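You operate a simulated robot arm through the tools that you are given. There is no shell and no other tool.

You are at the controls of a simulated robot arm. One attempt, no reset.

JOB
Put things in order on the top of the roller table. At the end: the white pad stands where the teal sack clip stood; the teal sack clip from the top of the roller table stands where the clear green-ring cup stood; the orange bearing carton stands on top of the short white film roll; the clear green-ring cup stands where the orange bearing carton stood; whatever was shut is shut again. Leave all else as you found it, and nothing knocked over.
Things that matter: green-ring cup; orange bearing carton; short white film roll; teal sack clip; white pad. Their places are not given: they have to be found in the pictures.

Only the result counts: the job must be done as asked and must still hold three seconds after the hand-in. Knocking over, shifting, dropping, spilling or breaking anything else fails it.

ROBOT AND FRAMES
A 7-joint arm with a two-finger gripper, fixed in place. Base frame: the origin is at the foot of the arm, x ahead of it, y to its left, z up; the work surface is at about z = 0. Units: m, rad, N and s.
With the tool pointing down near the work surface it reaches from about 0.16 to 0.38 m from the base axis. Its first joint turns from -1.257 to 1.257 rad. Payload 0.6 kg.
The TCP is the grasp point between the finger pads, 0.022 m short of the fingertips. In the tool frame z runs along the fingers and y along their closing line. The gripper opens to 0.092 m; its body begins 0.065 m behind the TCP.
Orientation is that of the tool frame in the base frame, as a unit quaternion [w, x, y, z]. With the fingers straight down and closing along the base's y, the tool's x points along the base's -x, its y along +y and its z along -z.

CONTROLS
- The arm moves only by the tool apply_moves. Its argument "deltas" is a list of rows, each an object of numbers (a shift or turn left out is 0, a gripper value left out holds the last): "wx", "wy", "wz": the turn, a rotation vector about the base's x, y, z in rad; "x", "y", "z": the shift along the base's x, y, z in cm; "fingers": the opening in per cent of the stroke, from 0 (shut) to 100 (fully open). In form: [{"wx": .., "wy": .., "wz": .., "x": .., "y": .., "z": .., "fingers": ..}, ...]. A call has 1 to 20 rows; each row shifts and turns the commanded pose from where the row before left it. Rows are played at 5 a second. More than 0.05 m and 0.15 rad between two rows, or a gripper value outside its range, and nothing of the call is played. Where a pose cannot be reached the arm comes as near as it can. A force on the tool above 40 N (or 10 N above the force at the start of the call, whichever is more), or a blocked arm, ends the call early, and 0.2 s more pass. The fingers move at their own pace (about 0.0599 m/s each) and stop on an object; they squeeze with about 26 N. The grip force told is the motor's: it shows also when the fingers shut on nothing. Time passes only in rows, and 0.2 s behind the last, so rows that do not move let the fingers close. It gives the time, the measured TCP pose, the force on the tool (base axes), the opening and the grip force at its end, in the units of the frame above (readings bear some noise), with the torque about the TCP (base axes, N m) and any sound that the robot's microphone picked up.
- Cameras (640 x 400 px; columns grow to the right, rows downward): "scene" is fixed at [0.0623, -0.2815, 0.4006]; the picture's right is [0.69, -0.72, 0.00], its down [-0.43, -0.41, -0.80] and it looks along [0.58, 0.55, -0.60] (base axes); focal length 259 px, centre (320, 200). "wrist" rides on the gripper at [0.071, 0.019, -0.102] in the tool frame; the picture's right is [-0.26, 0.97, 0.00], its down [-0.75, -0.20, -0.62] and it looks along [-0.60, -0.16, 0.78] (tool axes); focal length 280 px, centre (320, 200).
- camera(camera): a new picture of that camera. It takes no simulated time.
- probe_pixels(camera, pixels): for up to 12 pixels [column, row] of the newest picture of that camera ("zoom" is the newest enlarged one), the place [x, y, z] in the base frame of the surface seen there, good to about 0.003 m. It takes no simulated time.
- close_up(camera, box): a new picture of the part [left, top, right, bottom] of that camera's present view, enlarged. It takes no simulated time.
- finish_job(): hands the job in; it is judged then, once.

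Unless the task says otherwise, let go and move clear before handing in.

The tools are called after "Emit:" as name(argument=value, ...) on one line, values as JSON. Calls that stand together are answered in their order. apply_moves: Moves the arm, as the interface text tells. Its arguments: {"type":"object","properties":{"deltas":{"type":"array","items":{"type":"object","properties":{"wx":{"type":"number"},"wy":{"type":"number"},"wz":{"type":"number"},"x":{"type":"number"},"y":{"type":"number"},"z":{"type":"number"},"fingers":{"type":"number"}}}}},"required":["deltas"]} The other tools are called the same way: camera (camera) takes a picture; probe_pixels (camera, pixels) gives the place of the surface under pixels of a picture; close_up (camera, box) takes an enlarged picture of a part of a camera's view; finish_job () hands the job in.

At the start:

```text
time: 0.0
eef_pos: [0.2391, -0.1031, 0.2605]
orientation: [0.0, 0.001, 1.0, 0.0]
force: [-0.2, -0.6, 0.0]
ft_torque: [0.02, -0.04, -0.02]
opening: 0.0922
gripper_force: 0.0
```

scene: 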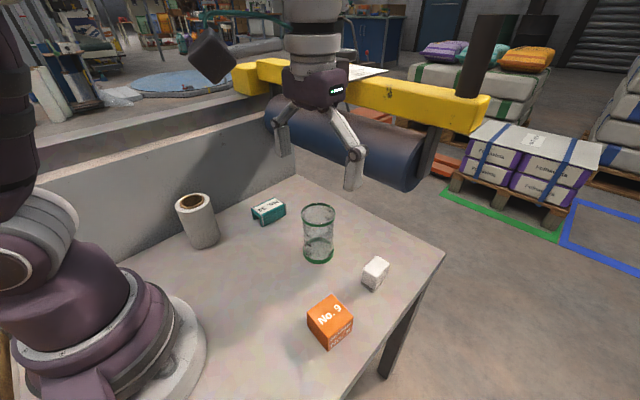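
wrist: 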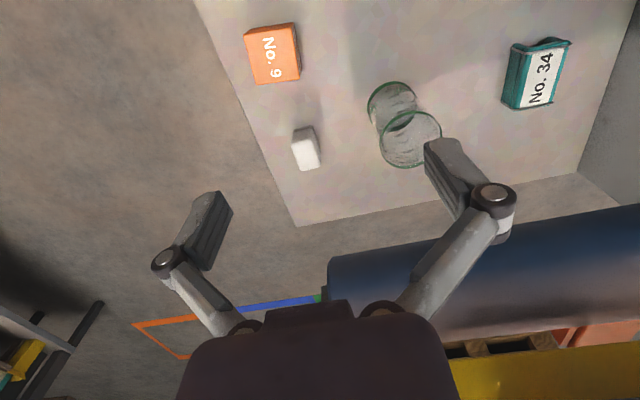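

The scene shows the film roll near (198,220), teal clip (268,211), green-ring cup (318,235), white pad (375,272) and orange carton (330,322). I'll take enlarged views to locate each one.

Emit:
close_up(camera="scene", box=[160, 170, 460, 360])

Emit:
close_up(camera="wrist", box=[220, 0, 620, 250])

Emit:
probe_pixels(camera="scene", pixels=[[193, 200], [200, 225], [200, 247], [268, 207], [268, 218], [318, 255], [318, 207], [375, 265], [372, 280], [328, 312], [340, 335], [300, 300]])

Emit:
probe_pixels(camera="wrist", pixels=[[268, 52], [246, 30], [292, 24], [298, 78], [305, 150], [295, 132], [313, 128], [540, 75], [515, 45], [566, 42], [548, 105], [503, 103]])

```text
2.11 times, centred on (310, 265) of scene
```

zoom: 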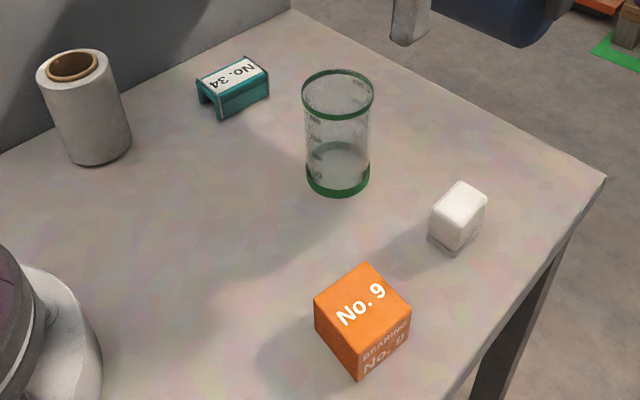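

```text
1.60 times, centred on (420, 125) of wrist
```

zoom: 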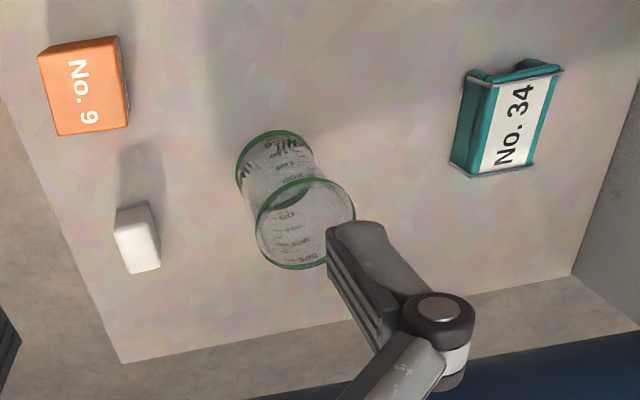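

```text
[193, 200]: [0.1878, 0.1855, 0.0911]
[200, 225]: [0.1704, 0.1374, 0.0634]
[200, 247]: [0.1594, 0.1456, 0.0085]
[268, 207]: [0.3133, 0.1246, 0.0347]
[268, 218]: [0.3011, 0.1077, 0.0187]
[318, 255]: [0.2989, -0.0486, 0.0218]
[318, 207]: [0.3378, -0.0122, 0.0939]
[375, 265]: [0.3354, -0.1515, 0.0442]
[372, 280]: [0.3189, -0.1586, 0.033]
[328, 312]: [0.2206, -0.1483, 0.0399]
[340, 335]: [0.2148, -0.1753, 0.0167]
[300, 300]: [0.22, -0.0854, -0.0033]
```

```text
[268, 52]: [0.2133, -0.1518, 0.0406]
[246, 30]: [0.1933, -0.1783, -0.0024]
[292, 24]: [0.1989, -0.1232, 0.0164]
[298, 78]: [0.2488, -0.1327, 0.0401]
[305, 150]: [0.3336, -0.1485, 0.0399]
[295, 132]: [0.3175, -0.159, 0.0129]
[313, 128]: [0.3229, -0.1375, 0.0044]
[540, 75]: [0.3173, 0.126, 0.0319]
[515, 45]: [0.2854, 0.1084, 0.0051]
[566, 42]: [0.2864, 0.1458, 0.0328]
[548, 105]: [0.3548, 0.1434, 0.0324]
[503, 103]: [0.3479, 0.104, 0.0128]
```

Objects lie roughly as follows: carton (0.22,-0.15), pad (0.33,-0.15), cup (0.31,-0.03), clip (0.32,0.125), roll (0.18,0.16). I'll zoom in on each one to get its edges and orientation.

Emit:
close_up(camera="scene", box=[290, 240, 418, 360])

Emit:
close_up(camera="wrist", box=[220, 0, 380, 200])

Emit:
close_up(camera="scene", box=[160, 170, 352, 290])

```text
3.33 times, centred on (354, 300) of scene
```

zoom: 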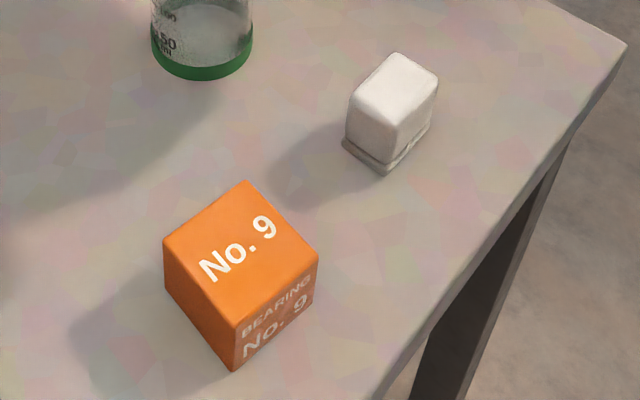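

```text
2.00 times, centred on (300, 100) of wrist
```

zoom: 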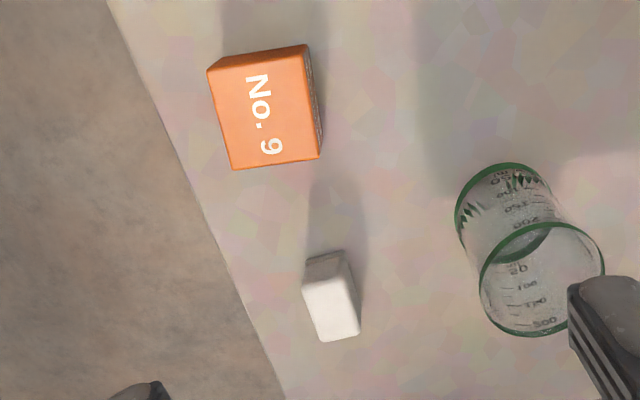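

```text
3.33 times, centred on (256, 230) of scene
```

zoom: 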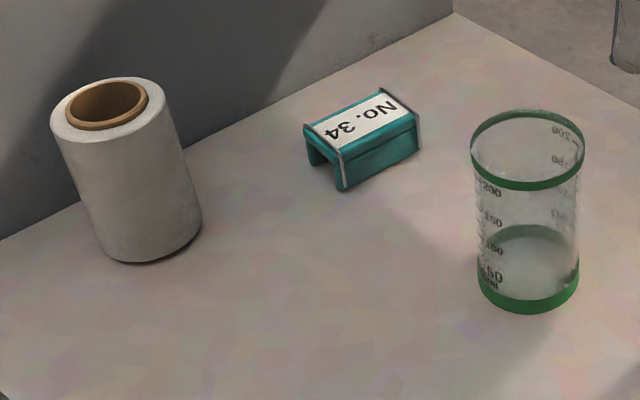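

The zoomed view centred on (256,230) shows the roll, clip and cup clearly, with nothing overlapping. I'll probe the edges of these three there.

Emit:
probe_pixels(camera="zoom", pixels=[[55, 110], [95, 84], [157, 95], [125, 128], [75, 130], [145, 255], [110, 250], [195, 220], [110, 105], [130, 120], [100, 260], [150, 262]])

Emit:
probe_pixels(camera="zoom", pixels=[[307, 127], [383, 91], [417, 112], [342, 150], [340, 185], [418, 150], [310, 155], [360, 118], [325, 160], [380, 160], [349, 135], [395, 105]])

Emit:
probe_pixels(camera="zoom", pixels=[[528, 113], [475, 145], [580, 145], [528, 186], [530, 305], [482, 285], [576, 278], [528, 228], [495, 178], [560, 180], [500, 300], [560, 298]])

```text
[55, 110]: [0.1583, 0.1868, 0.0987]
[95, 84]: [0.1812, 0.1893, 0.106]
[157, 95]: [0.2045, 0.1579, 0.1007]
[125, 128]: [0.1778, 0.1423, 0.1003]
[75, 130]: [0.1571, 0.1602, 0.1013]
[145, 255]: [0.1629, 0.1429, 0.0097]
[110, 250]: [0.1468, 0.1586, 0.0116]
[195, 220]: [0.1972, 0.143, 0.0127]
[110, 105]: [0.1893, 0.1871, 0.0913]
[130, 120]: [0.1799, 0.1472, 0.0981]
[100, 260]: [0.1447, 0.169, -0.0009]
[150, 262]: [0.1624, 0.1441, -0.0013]
```

```text
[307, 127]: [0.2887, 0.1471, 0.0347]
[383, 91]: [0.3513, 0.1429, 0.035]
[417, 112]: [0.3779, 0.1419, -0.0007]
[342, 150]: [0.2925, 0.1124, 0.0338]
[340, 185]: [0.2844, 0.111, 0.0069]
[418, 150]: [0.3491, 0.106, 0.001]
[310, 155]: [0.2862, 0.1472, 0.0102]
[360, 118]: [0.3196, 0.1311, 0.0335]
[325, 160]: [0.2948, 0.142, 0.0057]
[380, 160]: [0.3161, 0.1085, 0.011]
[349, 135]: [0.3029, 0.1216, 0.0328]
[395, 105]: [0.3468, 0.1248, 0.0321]
```

```text
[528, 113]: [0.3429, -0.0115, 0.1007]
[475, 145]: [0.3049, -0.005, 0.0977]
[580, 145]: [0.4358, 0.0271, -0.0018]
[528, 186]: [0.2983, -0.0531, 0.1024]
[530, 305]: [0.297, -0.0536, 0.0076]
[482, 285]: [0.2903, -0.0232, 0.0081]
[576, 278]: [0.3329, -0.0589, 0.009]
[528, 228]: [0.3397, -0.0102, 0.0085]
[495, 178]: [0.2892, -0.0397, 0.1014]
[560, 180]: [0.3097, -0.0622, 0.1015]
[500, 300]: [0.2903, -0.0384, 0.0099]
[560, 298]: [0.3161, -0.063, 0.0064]
```

Readings give the roll top at z≈0.10 near (0.18,0.165), the cup near (0.317,-0.034) with r≈0.029, and the clip top at z≈0.034. Now I'll probe the wall behind the roll and clip (scene rows 130–230) for gripper clearance, and the table edge.

Emit:
probe_pixels(camera="scene", pixels=[[230, 190], [240, 150], [200, 160], [160, 190], [150, 230], [250, 185], [290, 178], [270, 160], [265, 128], [150, 170], [140, 160], [130, 240]])

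Emit:
probe_pixels(camera="scene", pixels=[[437, 252], [400, 310], [370, 350], [420, 265], [380, 225], [340, 200], [375, 262], [370, 270], [385, 268], [366, 279], [376, 288], [388, 276]])

Emit:
close_up(camera="scene", box=[340, 245, 404, 285])

```text
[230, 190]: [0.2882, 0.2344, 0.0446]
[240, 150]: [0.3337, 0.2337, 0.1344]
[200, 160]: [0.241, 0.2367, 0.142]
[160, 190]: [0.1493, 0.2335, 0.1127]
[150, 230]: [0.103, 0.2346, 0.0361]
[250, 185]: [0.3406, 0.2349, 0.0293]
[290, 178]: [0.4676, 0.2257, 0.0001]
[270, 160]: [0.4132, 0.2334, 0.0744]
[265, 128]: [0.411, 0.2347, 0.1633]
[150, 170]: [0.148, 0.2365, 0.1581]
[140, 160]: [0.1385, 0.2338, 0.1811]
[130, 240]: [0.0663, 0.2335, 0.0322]
```

```text
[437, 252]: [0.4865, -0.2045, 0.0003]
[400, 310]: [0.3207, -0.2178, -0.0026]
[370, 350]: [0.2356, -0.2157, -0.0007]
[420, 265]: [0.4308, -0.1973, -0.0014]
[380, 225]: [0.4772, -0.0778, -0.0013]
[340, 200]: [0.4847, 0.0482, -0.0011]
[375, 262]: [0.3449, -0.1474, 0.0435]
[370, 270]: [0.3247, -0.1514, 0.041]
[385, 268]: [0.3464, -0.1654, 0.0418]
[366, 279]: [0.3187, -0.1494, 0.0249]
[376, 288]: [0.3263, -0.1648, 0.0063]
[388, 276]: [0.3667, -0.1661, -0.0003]
```

```text
10.00 times, centred on (372, 265) of scene
```

zoom: 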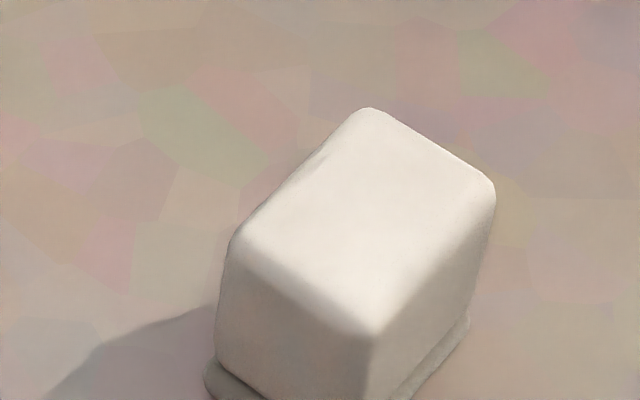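

The wall stands at y≈0.235 and rises above z=0.18, so at the roll the fingers must close along x with the camera side facing away from the wall. The carton top is about 4.6 cm square, centred near (0.220,-0.152) with yaw about -8°, so I'll hover over it first.

Emit:
apply_moves(deltas=[{"x": -0.5, "y": -1.3, "z": -2, "wz": -0.035, "fingers": 100}, {"x": -0.5, "y": -1.2, "z": -2.5, "wz": -0.035}, {"x": -0.5, "y": -1.2, "z": -2.5, "wz": -0.035}, {"x": -0.4, "y": -1.2, "z": -3, "wz": -0.035}, {}])

Emit:
camera(camera="wrist")

Emit:
camera(camera="scene")

```text
time: 1.2
eef_pos: [0.221, -0.1523, 0.1597]
orientation: [0.0, 0.07, 0.998, 0.0]
force: [0.1, 0.0, 0.4]
ft_torque: [-0.01, -0.02, 0.02]
opening: 0.0922
gripper_force: 0.1
```

```text
taken
```

wrist: 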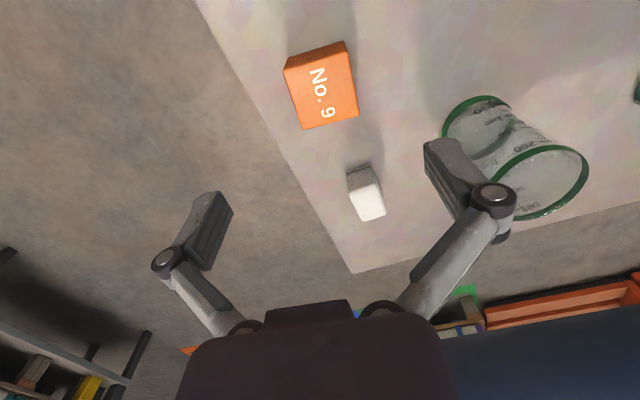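

```text
taken
```

scene: 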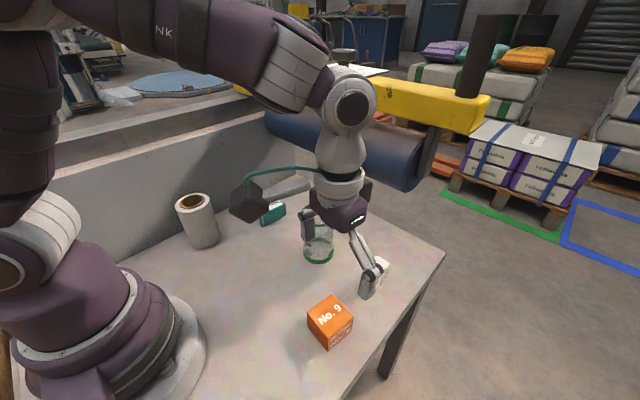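

The carton now sits at (325,86) in the wrist view, close to directly below the TCP. I'll probe its top corners to check centre and yaw before descending.

Emit:
close_up(camera="wrist", box=[256, 30, 416, 130])

Emit:
probe_pixels(camera="wrist", pixels=[[290, 70], [343, 52], [355, 110], [303, 125], [325, 86], [349, 175], [372, 168], [384, 212], [363, 219], [367, 195], [320, 60], [328, 115]])

```text
4.00 times, centred on (336, 80) of wrist
```

zoom: 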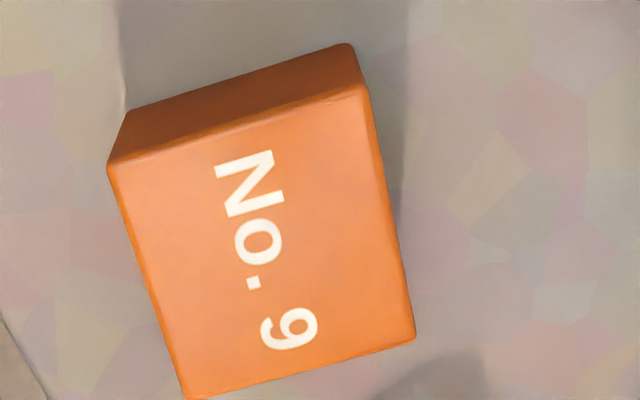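

```text
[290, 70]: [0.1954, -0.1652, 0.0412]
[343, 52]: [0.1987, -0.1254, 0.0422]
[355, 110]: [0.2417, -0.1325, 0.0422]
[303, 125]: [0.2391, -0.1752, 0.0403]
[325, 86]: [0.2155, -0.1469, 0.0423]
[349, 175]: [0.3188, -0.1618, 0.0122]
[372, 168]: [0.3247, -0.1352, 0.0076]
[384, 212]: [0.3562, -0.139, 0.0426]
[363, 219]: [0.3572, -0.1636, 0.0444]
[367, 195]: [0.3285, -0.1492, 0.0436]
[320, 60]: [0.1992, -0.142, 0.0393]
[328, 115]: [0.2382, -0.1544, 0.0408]
```

Both views agree on the carton centre at about (0.220,-0.150) with yaw about -0.126 rad and top at z=0.041. I'll descend straight over it, stopping with the fingertips just above the table.

Emit:
apply_moves(deltas=[{"z": -3, "y": 0.2, "x": -0.1, "wz": 0.012}, {"z": -3}, {"z": -3}, {"z": -2.2}, {"z": -1.2}, {"z": -0.7}, {}])

Emit:
camera(camera="scene")

Emit:
camera(camera="wrist")

```text
time: 2.8
eef_pos: [0.2181, -0.15, 0.0296]
orientation: [0.0, 0.064, 0.998, -0.001]
force: [0.3, 0.0, 0.3]
ft_torque: [0.0, 0.01, 0.01]
opening: 0.092
gripper_force: 0.0
```

```text
taken
```

scene: 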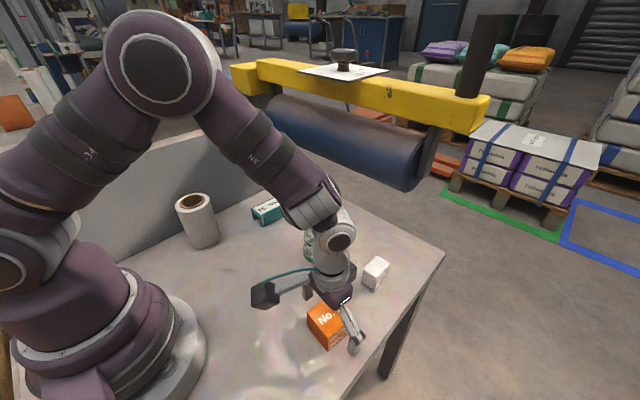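

```text
taken
```

wrist: 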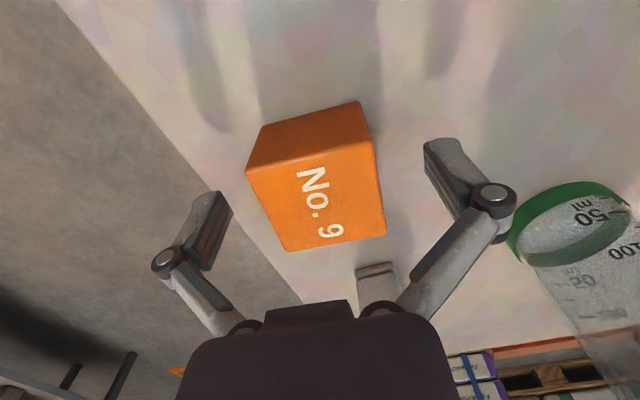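

The wrist view shows the carton at (320,190) between the open fingers with clearance on both sides. I'll close on it.

Emit:
apply_moves(deltas=[{"fingers": 60}, {"fingers": 44}, {"fingers": 42}, {}, {}])

Emit:
camera(camera="wrist")

```text
time: 4.0
eef_pos: [0.2176, -0.1508, 0.0299]
orientation: [0.0, 0.063, 0.998, 0.0]
force: [-1.3, 2.0, 6.1]
ft_torque: [0.01, 0.04, 0.01]
opening: 0.0491
gripper_force: 25.7
```

```text
taken
```

wrist: 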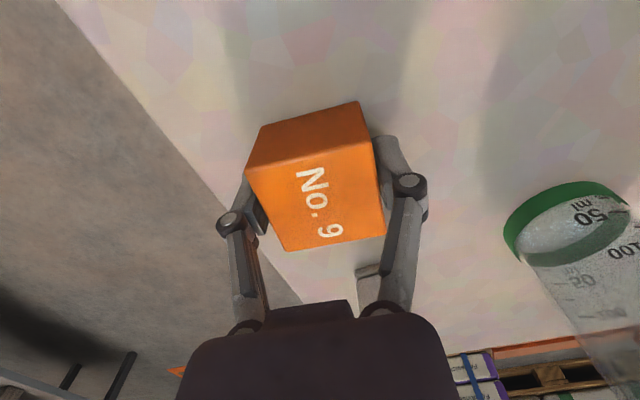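

The carton is held (opening 0.049, grip 25.7 N). I'll lift it to about z=0.19 and check it comes up level.

Emit:
apply_moves(deltas=[{"z": 1}, {"z": 2}, {"z": 3}, {"z": 3}, {"z": 3}, {"z": 3}, {"z": 2}, {}])

Emit:
camera(camera="wrist")

Emit:
camera(camera="scene")

```text
time: 5.8
eef_pos: [0.2185, -0.151, 0.1997]
orientation: [0.0, 0.064, 0.998, 0.0]
force: [0.1, -1.0, -1.2]
ft_torque: [0.02, -0.02, 0.03]
opening: 0.0497
gripper_force: 26.3
```

```text
taken
```

wrist: 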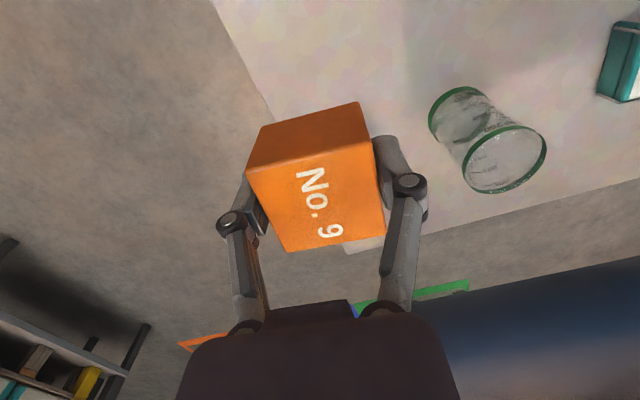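

```text
taken
```

scene: 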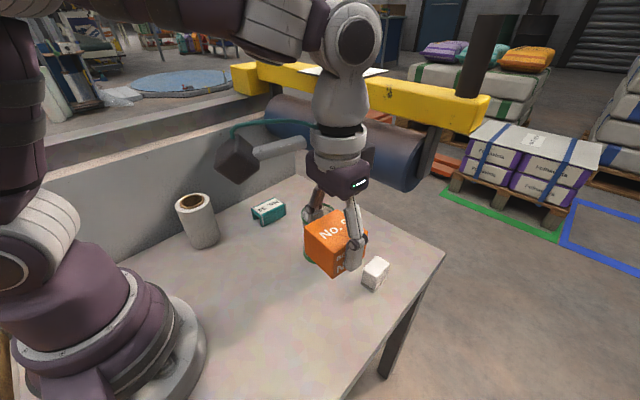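

The carton came up level and is held firmly, and the scene shows the other objects untouched. I'll carry it at z=0.20 toward the roll while turning the hand so the camera side faces away from the wall, stopping short at y≈0.10.

Emit:
apply_moves(deltas=[{"x": -0.2, "y": 2, "wz": 0.11}, {"x": -0.2, "y": 2, "wz": 0.11}, {"x": -0.2, "y": 2, "wz": 0.11}, {"x": -0.2, "y": 2, "wz": 0.11}, {"x": -0.2, "y": 2, "wz": 0.11}, {"x": -0.3, "y": 2, "wz": 0.11}, {"x": -0.3, "y": 2, "wz": 0.11}, {"x": -0.3, "y": 2, "wz": 0.11}, {"x": -0.3, "y": 2, "wz": 0.11}, {"x": -0.3, "y": 2, "wz": 0.11}, {"x": -0.3, "y": 2, "wz": 0.11}, {"x": -0.3, "y": 2, "wz": 0.11}, {"x": -0.3, "y": 1, "wz": 0.11}, {"x": -0.3, "wz": 0.13}, {}])

Emit:
camera(camera="wrist")

Emit:
camera(camera="scene")

```text
time: 9.0
eef_pos: [0.182, 0.1003, 0.1996]
orientation: [0.0, -0.657, 0.754, 0.0]
force: [-0.2, -0.9, -1.3]
ft_torque: [0.02, 0.0, 0.01]
opening: 0.0492
gripper_force: 26.2
```

```text
taken
```

wrist: 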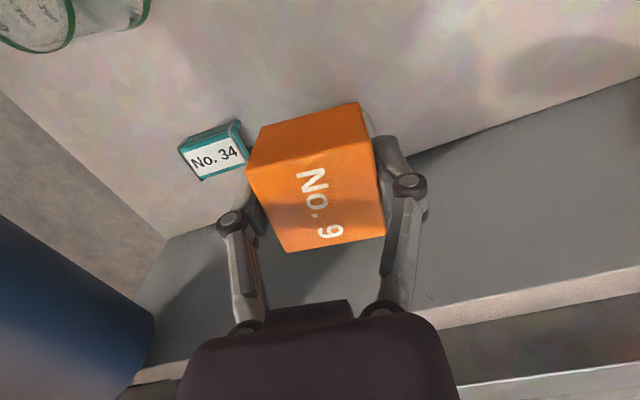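

```text
taken
```

scene: 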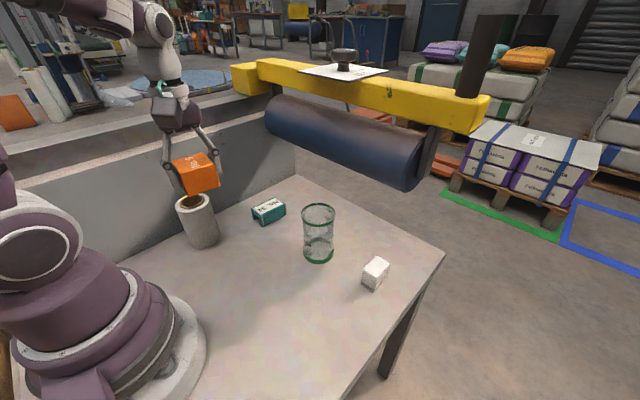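

The hand is at (0.182,0.100,0.200) with the carton held and the view of the roll free around (198,220). I'll refine the roll centre and check the wall's top height.

Emit:
close_up(camera="scene", box=[168, 185, 232, 255])

Emit:
probe_pixels(camera="wrist", pixels=[[500, 310], [500, 200], [420, 160], [300, 285], [220, 250], [560, 350], [480, 360], [215, 155], [185, 150], [240, 122], [245, 160], [200, 180]])

```text
5.71 times, centred on (200, 220) of scene
```

zoom: 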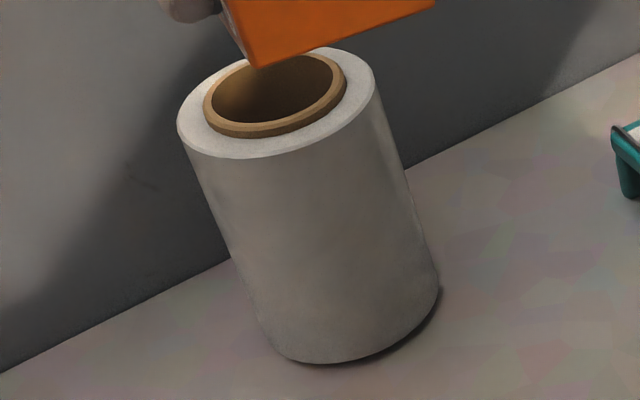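

```text
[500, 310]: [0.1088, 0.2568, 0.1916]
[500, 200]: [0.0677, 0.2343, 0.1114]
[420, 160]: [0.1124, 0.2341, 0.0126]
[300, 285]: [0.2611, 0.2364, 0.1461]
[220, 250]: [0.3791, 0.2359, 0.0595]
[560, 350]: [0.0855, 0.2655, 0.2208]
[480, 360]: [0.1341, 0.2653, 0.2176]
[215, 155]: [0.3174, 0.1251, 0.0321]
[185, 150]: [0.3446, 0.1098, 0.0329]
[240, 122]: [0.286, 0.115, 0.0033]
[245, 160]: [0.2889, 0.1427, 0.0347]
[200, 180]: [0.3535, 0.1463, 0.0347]
```

The wall tops out around z=0.19, and the enlarged view shows the roll with a slightly raised brown core near (275,94). I'll probe rim, core and base points to fix its centre and height.

Emit:
probe_pixels(camera="zoom", pixels=[[188, 125], [228, 150], [300, 148], [345, 125], [368, 90], [358, 65], [209, 115], [240, 133], [290, 130], [330, 105], [342, 75], [260, 131]])

Emit:
probe_pixels(camera="zoom", pixels=[[270, 325], [290, 350], [320, 358], [350, 355], [390, 335], [425, 300], [300, 200], [210, 180], [350, 200], [395, 180], [250, 200], [430, 270]])

```text
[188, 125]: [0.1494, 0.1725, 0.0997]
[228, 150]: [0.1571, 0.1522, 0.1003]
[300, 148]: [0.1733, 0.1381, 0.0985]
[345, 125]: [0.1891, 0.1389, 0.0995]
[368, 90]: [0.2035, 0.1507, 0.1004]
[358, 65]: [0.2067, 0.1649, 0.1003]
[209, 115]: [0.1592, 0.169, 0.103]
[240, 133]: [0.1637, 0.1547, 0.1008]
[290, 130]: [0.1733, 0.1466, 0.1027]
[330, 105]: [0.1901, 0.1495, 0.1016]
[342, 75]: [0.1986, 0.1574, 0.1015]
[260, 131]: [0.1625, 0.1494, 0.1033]
```

```text
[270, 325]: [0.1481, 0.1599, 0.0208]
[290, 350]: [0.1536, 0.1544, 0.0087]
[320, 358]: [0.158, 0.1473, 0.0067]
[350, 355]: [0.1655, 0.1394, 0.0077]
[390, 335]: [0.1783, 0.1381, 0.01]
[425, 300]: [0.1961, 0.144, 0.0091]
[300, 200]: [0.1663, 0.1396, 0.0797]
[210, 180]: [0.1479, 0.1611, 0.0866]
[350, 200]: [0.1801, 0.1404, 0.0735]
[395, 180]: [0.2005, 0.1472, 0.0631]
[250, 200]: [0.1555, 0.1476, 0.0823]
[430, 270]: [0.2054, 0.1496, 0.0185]
```

The fit gives the roll centre at (0.179,0.168), radius about 0.030, with white top at z≈0.100 and core rim at z≈0.102. The carton bottom is 0.030 below the TCP, so I'll move over the roll and descend to just above contact.

Emit:
apply_moves(deltas=[{"x": -0.1, "y": 1.6}, {"x": -0.1, "y": 2}, {"x": -0.1, "y": 2}, {"y": 0.97}, {"z": -2}, {"z": -2}, {"z": -1.2}, {}])

Emit:
camera(camera="scene")

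Emit:
close_up(camera="scene", box=[136, 130, 264, 260])

Emit:
camera(camera="wrist")

```text
time: 10.8
eef_pos: [0.1785, 0.1652, 0.1471]
orientation: [0.0, -0.656, 0.755, 0.0]
force: [-0.1, -0.3, -1.0]
ft_torque: [-0.05, -0.02, -0.02]
opening: 0.0494
gripper_force: 26.4
```

```text
taken
```

scene: 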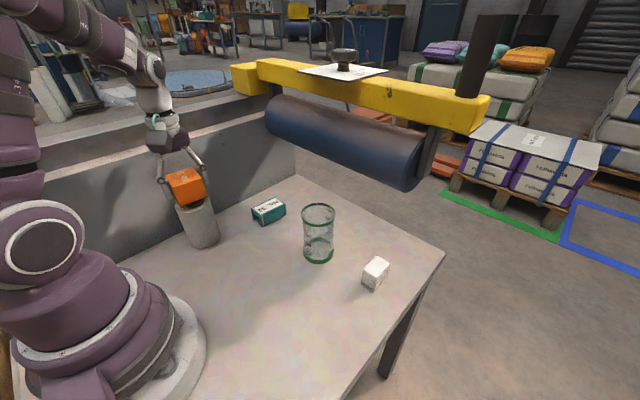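

```text
3.08 times, centred on (200, 195) of scene
```

zoom: 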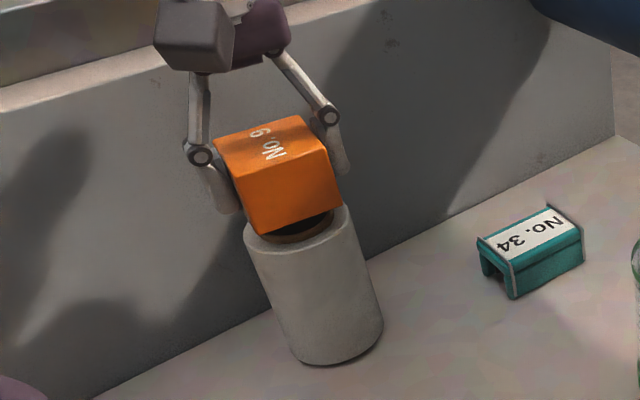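

```text
taken
```

wrist: 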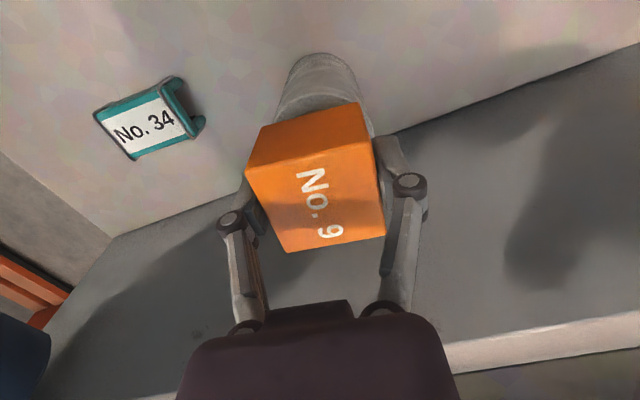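

The carton sits centred above the roll's top rim, and its bottom is at about z=0.117. I'll lower it slowly to contact and check the force.

Emit:
apply_moves(deltas=[{"z": -0.6}, {"z": -0.4}, {"z": -0.2}, {"z": -0.1}, {}])

Emit:
close_up(camera="scene", box=[136, 130, 264, 260])

```text
time: 12.0
eef_pos: [0.1781, 0.1655, 0.1361]
orientation: [0.0, -0.657, 0.754, 0.0]
force: [-0.9, -0.6, 4.0]
ft_torque: [0.03, 0.06, -0.01]
opening: 0.0491
gripper_force: 25.7
```

```text
3.08 times, centred on (200, 195) of scene
```

zoom: 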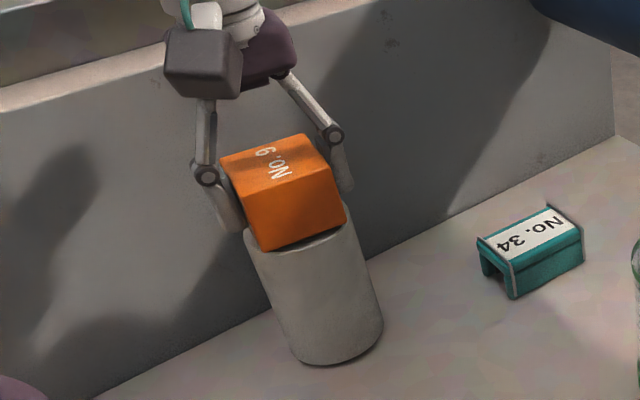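

Contact is felt (z force went from -1.0 to +4.0 N) and the carton is seated on the roll. I'll open the fingers gently and check it stays put before withdrawing.

Emit:
apply_moves(deltas=[{"fingers": 58}, {"fingers": 64}, {"fingers": 75}, {"fingers": 85}, {}])

Emit:
close_up(camera="scene", box=[136, 130, 264, 260])

Emit:
camera(camera="wrist")

```text
time: 13.2
eef_pos: [0.1792, 0.1644, 0.1342]
orientation: [0.0, -0.656, 0.755, 0.0]
force: [-1.1, 0.0, 0.3]
ft_torque: [0.01, 0.0, 0.0]
opening: 0.0781
gripper_force: 0.1
```

```text
3.08 times, centred on (200, 195) of scene
```

zoom: 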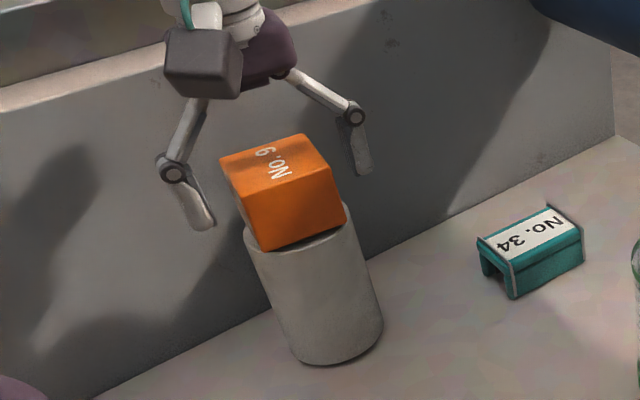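

```text
taken
```

wrist: 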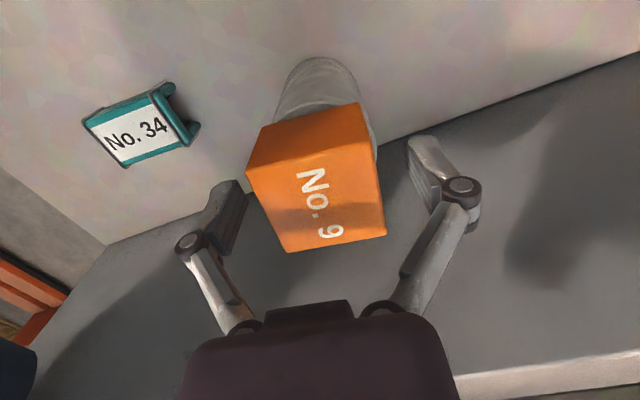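

The carton rests stably on the roll with the fingers clear at (190,200) and (360,140). I'll raise straight up, then travel high to above the cup while turning the hand back.

Emit:
apply_moves(deltas=[{"z": 1}, {"z": 2}, {"z": 3}, {"z": 3}, {"z": 2}, {"z": 1}])

Emit:
apply_moves(deltas=[{"y": -1.5, "x": 0.8, "wz": -0.09, "fingers": 100}, {"y": -1.5, "x": 1, "wz": -0.11}, {"y": -1.5, "x": 1, "wz": -0.11}, {"y": -1.5, "x": 1, "wz": -0.11}, {"y": -1.5, "x": 1, "wz": -0.11}, {"y": -1.5, "x": 1, "wz": -0.11}, {"y": -1.5, "x": 1, "wz": -0.11}, {"y": -1.5, "x": 1, "wz": -0.11}, {"y": -1.5, "x": 1, "wz": -0.11}, {"y": -1.5, "x": 1, "wz": -0.11}, {"y": -1.5, "x": 1, "wz": -0.11}, {"y": -1.5, "x": 1, "wz": -0.11}, {"y": -1.5, "x": 1, "wz": -0.134}, {"y": -0.4, "x": 1}, {}])

Emit:
camera(camera="wrist")

Emit:
camera(camera="scene")

```text
time: 14.6
eef_pos: [0.1801, 0.165, 0.2545]
orientation: [0.0, -0.656, 0.755, -0.001]
force: [-0.1, -0.3, 0.3]
ft_torque: [-0.01, 0.0, 0.01]
opening: 0.0781
gripper_force: 0.0
```

```text
time: 17.8
eef_pos: [0.3181, -0.0335, 0.2547]
orientation: [0.001, 0.001, 1.0, 0.0]
force: [0.9, 0.3, -0.3]
ft_torque: [0.0, 0.01, -0.01]
opening: 0.092
gripper_force: 0.1
```

```text
taken
```

wrist: 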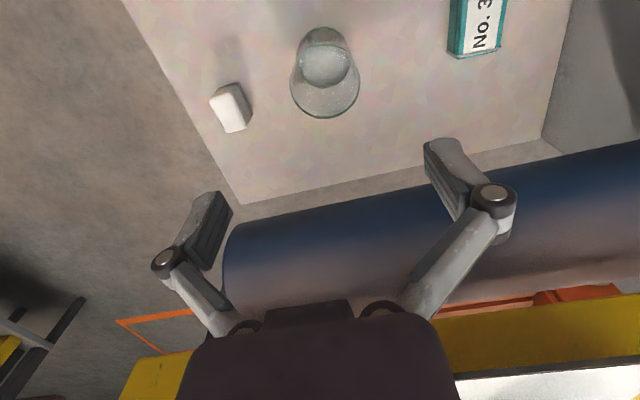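

```text
taken
```

scene: 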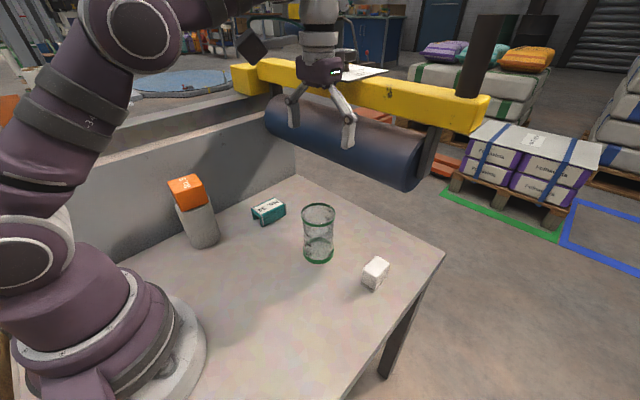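

The cup is at (325,72) in the wrist view, nearly under the TCP, and the carton remains on the roll. I'll zoom to fix the cup's centre.

Emit:
close_up(camera="wrist", box=[260, 20, 388, 130])

Emit:
close_up(camera="scene", box=[286, 195, 350, 270])

```text
3.64 times, centred on (324, 75) of wrist
```

zoom: 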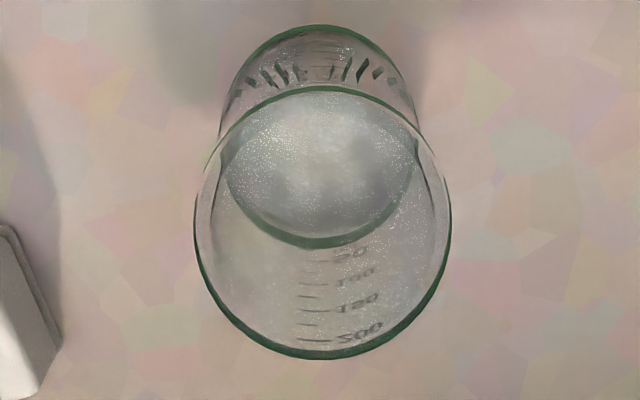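

```text
5.33 times, centred on (318, 232) of scene
```

zoom: 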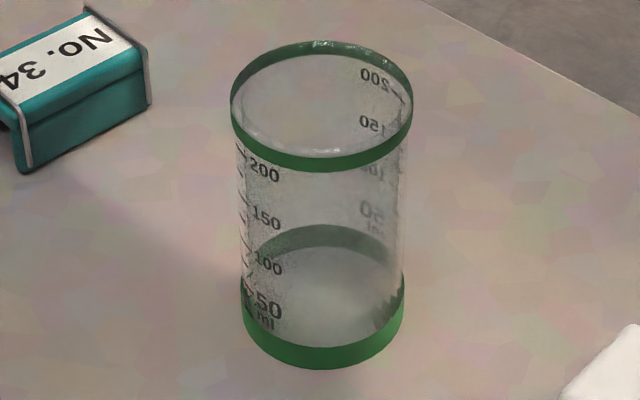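

The cup is empty and upright, centred near (0.319,-0.031) with diameter about 0.062 and height about 0.102. I'll descend to just above the rim and check the alignment.

Emit:
apply_moves(deltas=[{"x": 0.1, "y": 0.2, "z": -2}, {"z": -3}, {"z": -3}, {"z": -3}, {"z": -1}, {}])

Emit:
camera(camera="wrist")

Emit:
close_up(camera="scene", box=[240, 130, 400, 280])

```text
time: 19.2
eef_pos: [0.3179, -0.0304, 0.135]
orientation: [0.0, 0.001, 1.0, 0.001]
force: [-0.4, -0.2, 0.2]
ft_torque: [-0.01, -0.01, 0.01]
opening: 0.0919
gripper_force: 0.0
```

```text
taken
```

wrist: 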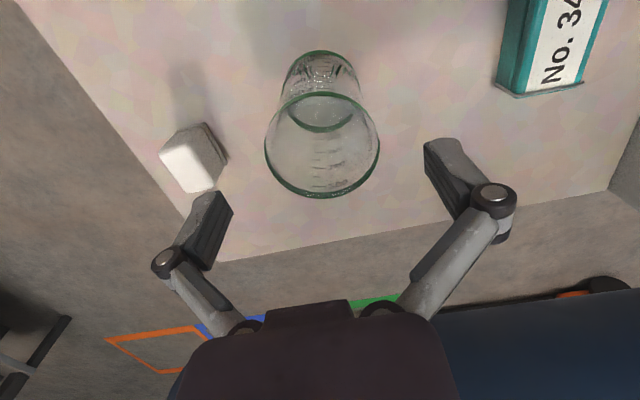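

```text
2.67 times, centred on (320, 205) of scene
```

zoom: 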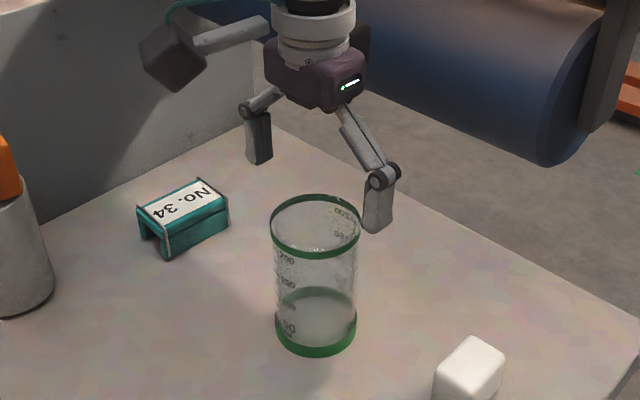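

The cup rim at (322,146) in the wrist view is within 2 mm of the line below the TCP, and both fingers have clearance to the rim, pad and clip. I'll descend to mid-height of the cup.

Emit:
apply_moves(deltas=[{"z": -1.5}, {"z": -2}, {"z": -2}, {"z": -1.5}, {"z": -1}, {}])

Emit:
camera(camera="wrist")

Emit:
close_up(camera="scene", box=[240, 130, 400, 280])

```text
time: 20.6
eef_pos: [0.3186, -0.0326, 0.0548]
orientation: [0.0, 0.001, 1.0, -0.001]
force: [0.6, -0.1, -0.2]
ft_torque: [0.0, 0.0, 0.02]
opening: 0.0922
gripper_force: 0.0
```

```text
taken
```

wrist: 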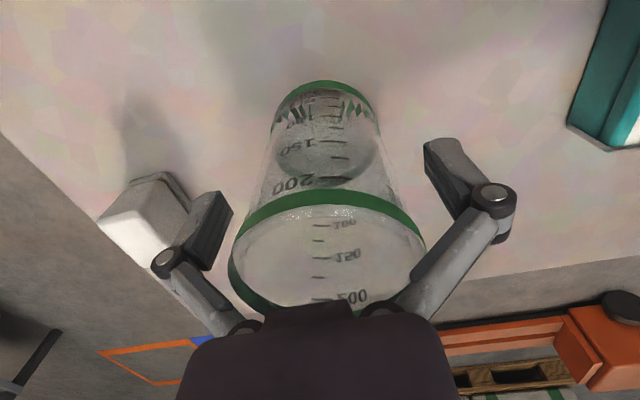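

```text
2.67 times, centred on (320, 205) of scene
```

zoom: 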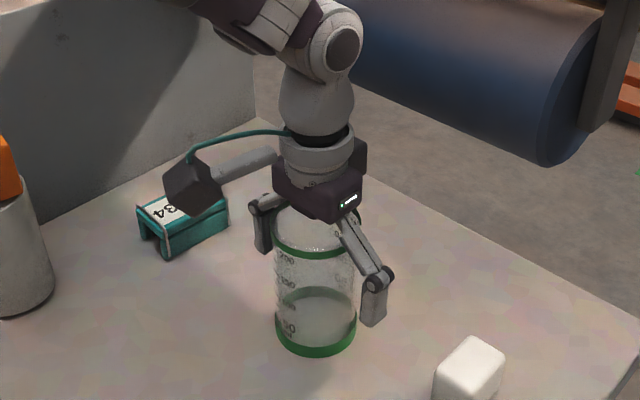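

The cup stands between the fingers with even gaps (left finger at (205,230), right at (455,170)). I'll close gently to just under its 6.2 cm width.

Emit:
apply_moves(deltas=[{"fingers": 74}, {"fingers": 69}, {"fingers": 66}, {"fingers": 64}, {}])

Emit:
camera(camera="wrist")

Emit:
close_up(camera="scene", box=[240, 130, 400, 280])

```text
time: 21.8
eef_pos: [0.3195, -0.0322, 0.0553]
orientation: [0.001, 0.0, 1.0, 0.0]
force: [-0.2, 3.0, 40.1]
ft_torque: [0.18, -0.1, 0.02]
opening: 0.0811
gripper_force: 26.3
```

```text
taken
```

wrist: 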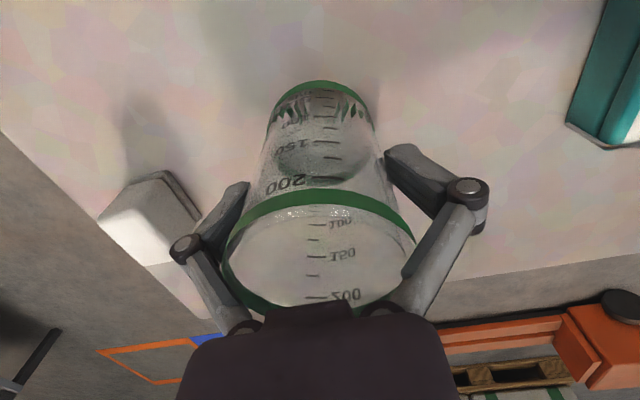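

```text
2.67 times, centred on (320, 205) of scene
```

zoom: 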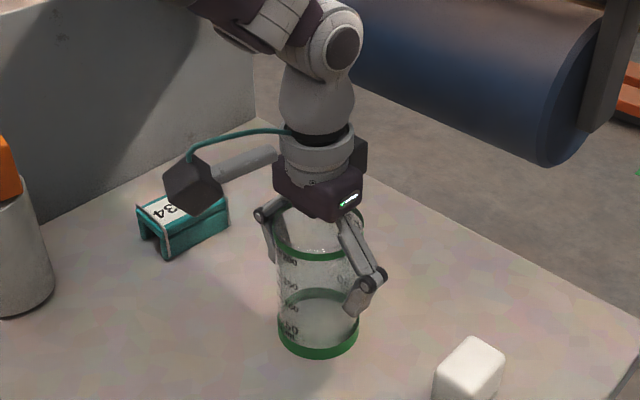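

The reading shows the fingers stopped at 0.081 with 40 N vertical force, so the finger linkages are touching the rim instead of the pads touching the wall. I'll open right away and re-grip higher on the cup.

Emit:
apply_moves(deltas=[{"fingers": 100}, {}, {}])

Emit:
camera(camera="wrist")

Emit:
close_up(camera="scene", box=[240, 130, 400, 280])

```text
time: 22.6
eef_pos: [0.3184, -0.0326, 0.0561]
orientation: [0.0, 0.001, 1.0, 0.0]
force: [0.3, 0.6, 0.1]
ft_torque: [-0.03, 0.02, 0.02]
opening: 0.0921
gripper_force: 0.0
```

```text
taken
```

wrist: 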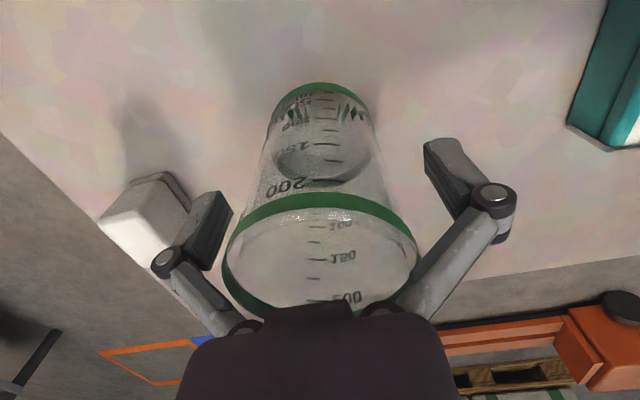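

```text
2.67 times, centred on (320, 205) of scene
```

zoom: 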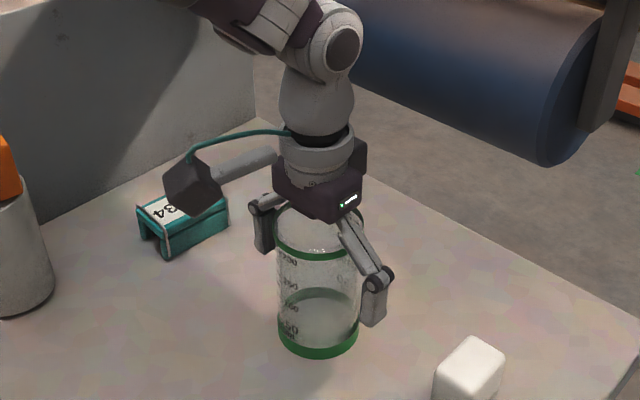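

The fingers released and the cup is still upright and intact at (320,215), shifted only about 2 mm. I'll raise to z≈0.092 so the pads, not the linkages, meet the upper wall, then check.

Emit:
apply_moves(deltas=[{"z": 1}, {"z": 1.3}, {"z": 1.3}, {}])

Emit:
camera(camera="wrist")

Emit:
close_up(camera="scene", box=[240, 130, 400, 280])

```text
time: 23.6
eef_pos: [0.3173, -0.0308, 0.0902]
orientation: [0.0, 0.001, 1.0, 0.0]
force: [0.4, -0.4, -0.2]
ft_torque: [0.03, -0.02, -0.01]
opening: 0.0922
gripper_force: 0.0
```

```text
taken
```

wrist: 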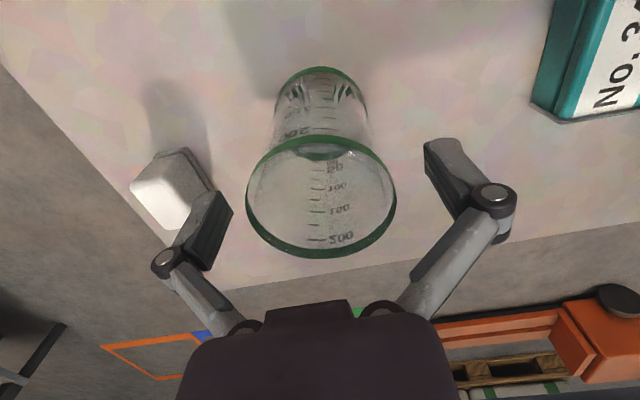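

```text
2.67 times, centred on (320, 205) of scene
```

zoom: 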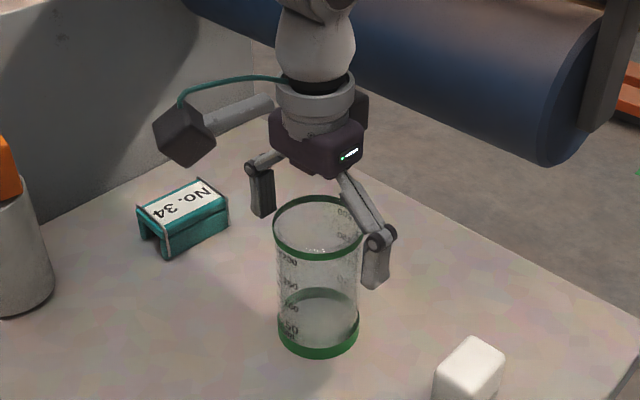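

The rim ellipse is centred at (321,196), right at the TCP axis, and the knuckles now sit level with or above the rim. I'll close partway and check the readings.

Emit:
apply_moves(deltas=[{"fingers": 80}, {"fingers": 74}, {"fingers": 71}, {}])

Emit:
camera(camera="wrist")

```text
time: 24.6
eef_pos: [0.3194, -0.032, 0.0894]
orientation: [0.0, 0.001, 1.0, 0.0]
force: [-0.4, 0.3, -0.6]
ft_torque: [-0.02, -0.01, 0.03]
opening: 0.0652
gripper_force: 0.1
```

```text
taken
```

wrist: 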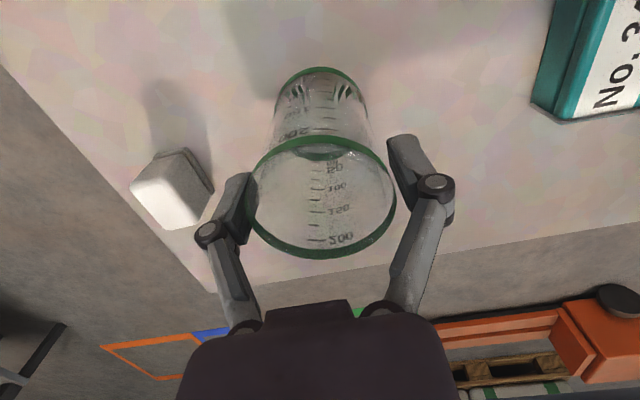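

At 0.065 opening there is no contact force and the pads flank the cup's upper wall evenly. I'll continue in small steps.

Emit:
apply_moves(deltas=[{"fingers": 69}, {"fingers": 67}, {"fingers": 65.5}, {}, {}])

Emit:
camera(camera="wrist")

Emit:
close_up(camera="scene", box=[240, 130, 400, 280])

```text
time: 25.8
eef_pos: [0.3177, -0.0322, 0.0901]
orientation: [0.0, 0.001, 1.0, 0.0]
force: [-0.1, -0.3, -0.2]
ft_torque: [0.0, 0.0, 0.02]
opening: 0.0605
gripper_force: 0.6
```

```text
taken
```

wrist: 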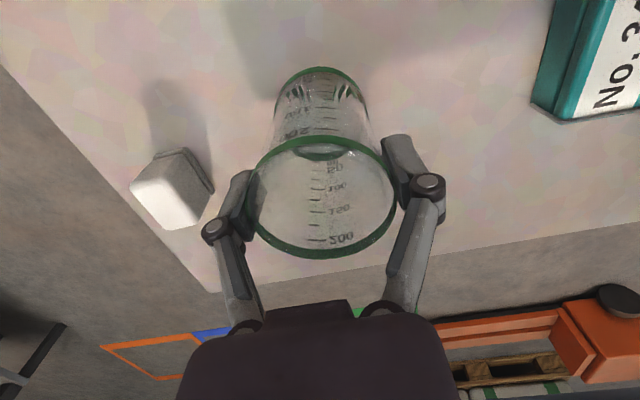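

```text
2.67 times, centred on (320, 205) of scene
```

zoom: 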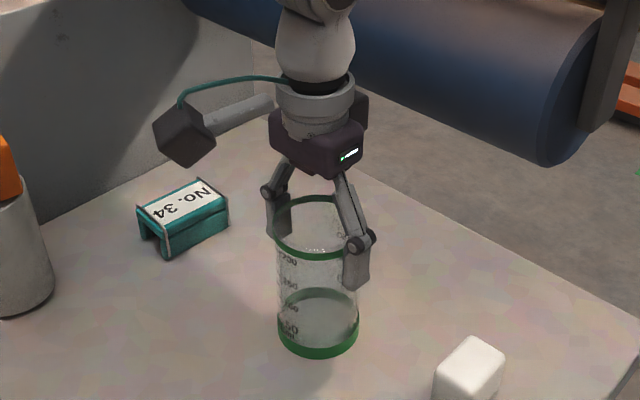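

The opening is 0.0605 with only 0.6 N, so the pads are just touching. I'll tighten a little more and watch the grip force.

Emit:
apply_moves(deltas=[{"fingers": 64}, {"fingers": 63}, {"fingers": 62}, {}, {}])

Emit:
camera(camera="wrist")

```text
time: 27.0
eef_pos: [0.3195, -0.0324, 0.0908]
orientation: [0.0, 0.001, 1.0, -0.001]
force: [-1.0, -0.4, 8.7]
ft_torque: [0.02, 0.08, 0.01]
opening: 0.0591
gripper_force: 26.2
```

```text
taken
```

wrist: 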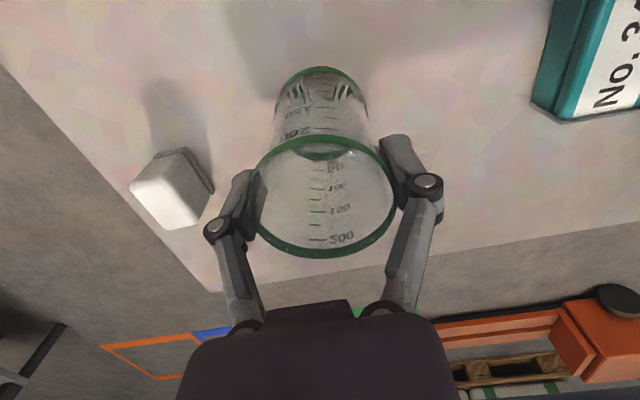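

The cup is gripped at 0.059 with 26 N and looks intact. I'll lift slowly 1 cm, then further, and check it hangs straight.

Emit:
apply_moves(deltas=[{"z": 0.5}, {"z": 0.7}, {"z": 1.2}, {"z": 1.6}, {"z": 1.5}, {}])

Emit:
camera(camera="scene")

Emit:
camera(camera="wrist")

```text
time: 28.4
eef_pos: [0.3189, -0.0304, 0.1467]
orientation: [0.0, 0.001, 1.0, 0.0]
force: [0.9, 0.3, -1.5]
ft_torque: [-0.02, 0.0, -0.02]
opening: 0.0587
gripper_force: 26.3
```

```text
taken
```

scene: 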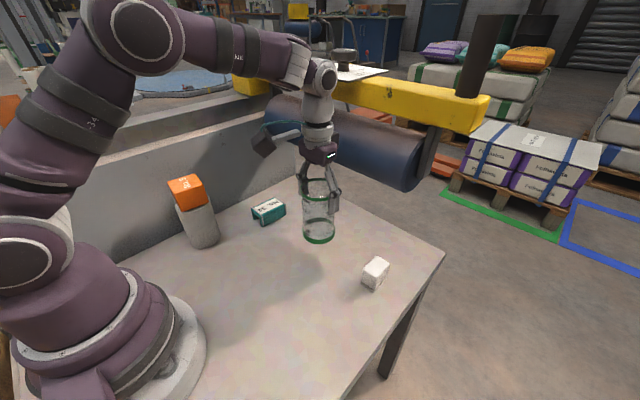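

```text
taken
```

wrist: 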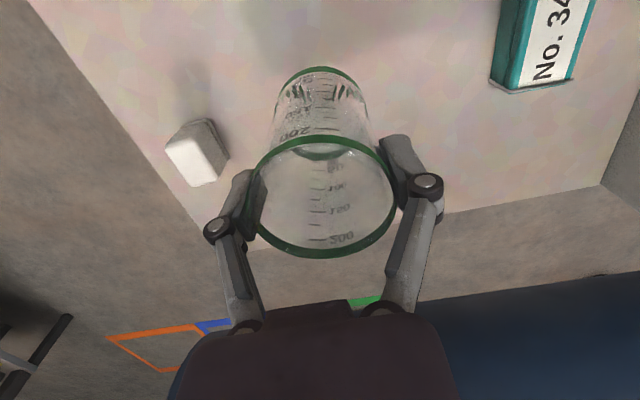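

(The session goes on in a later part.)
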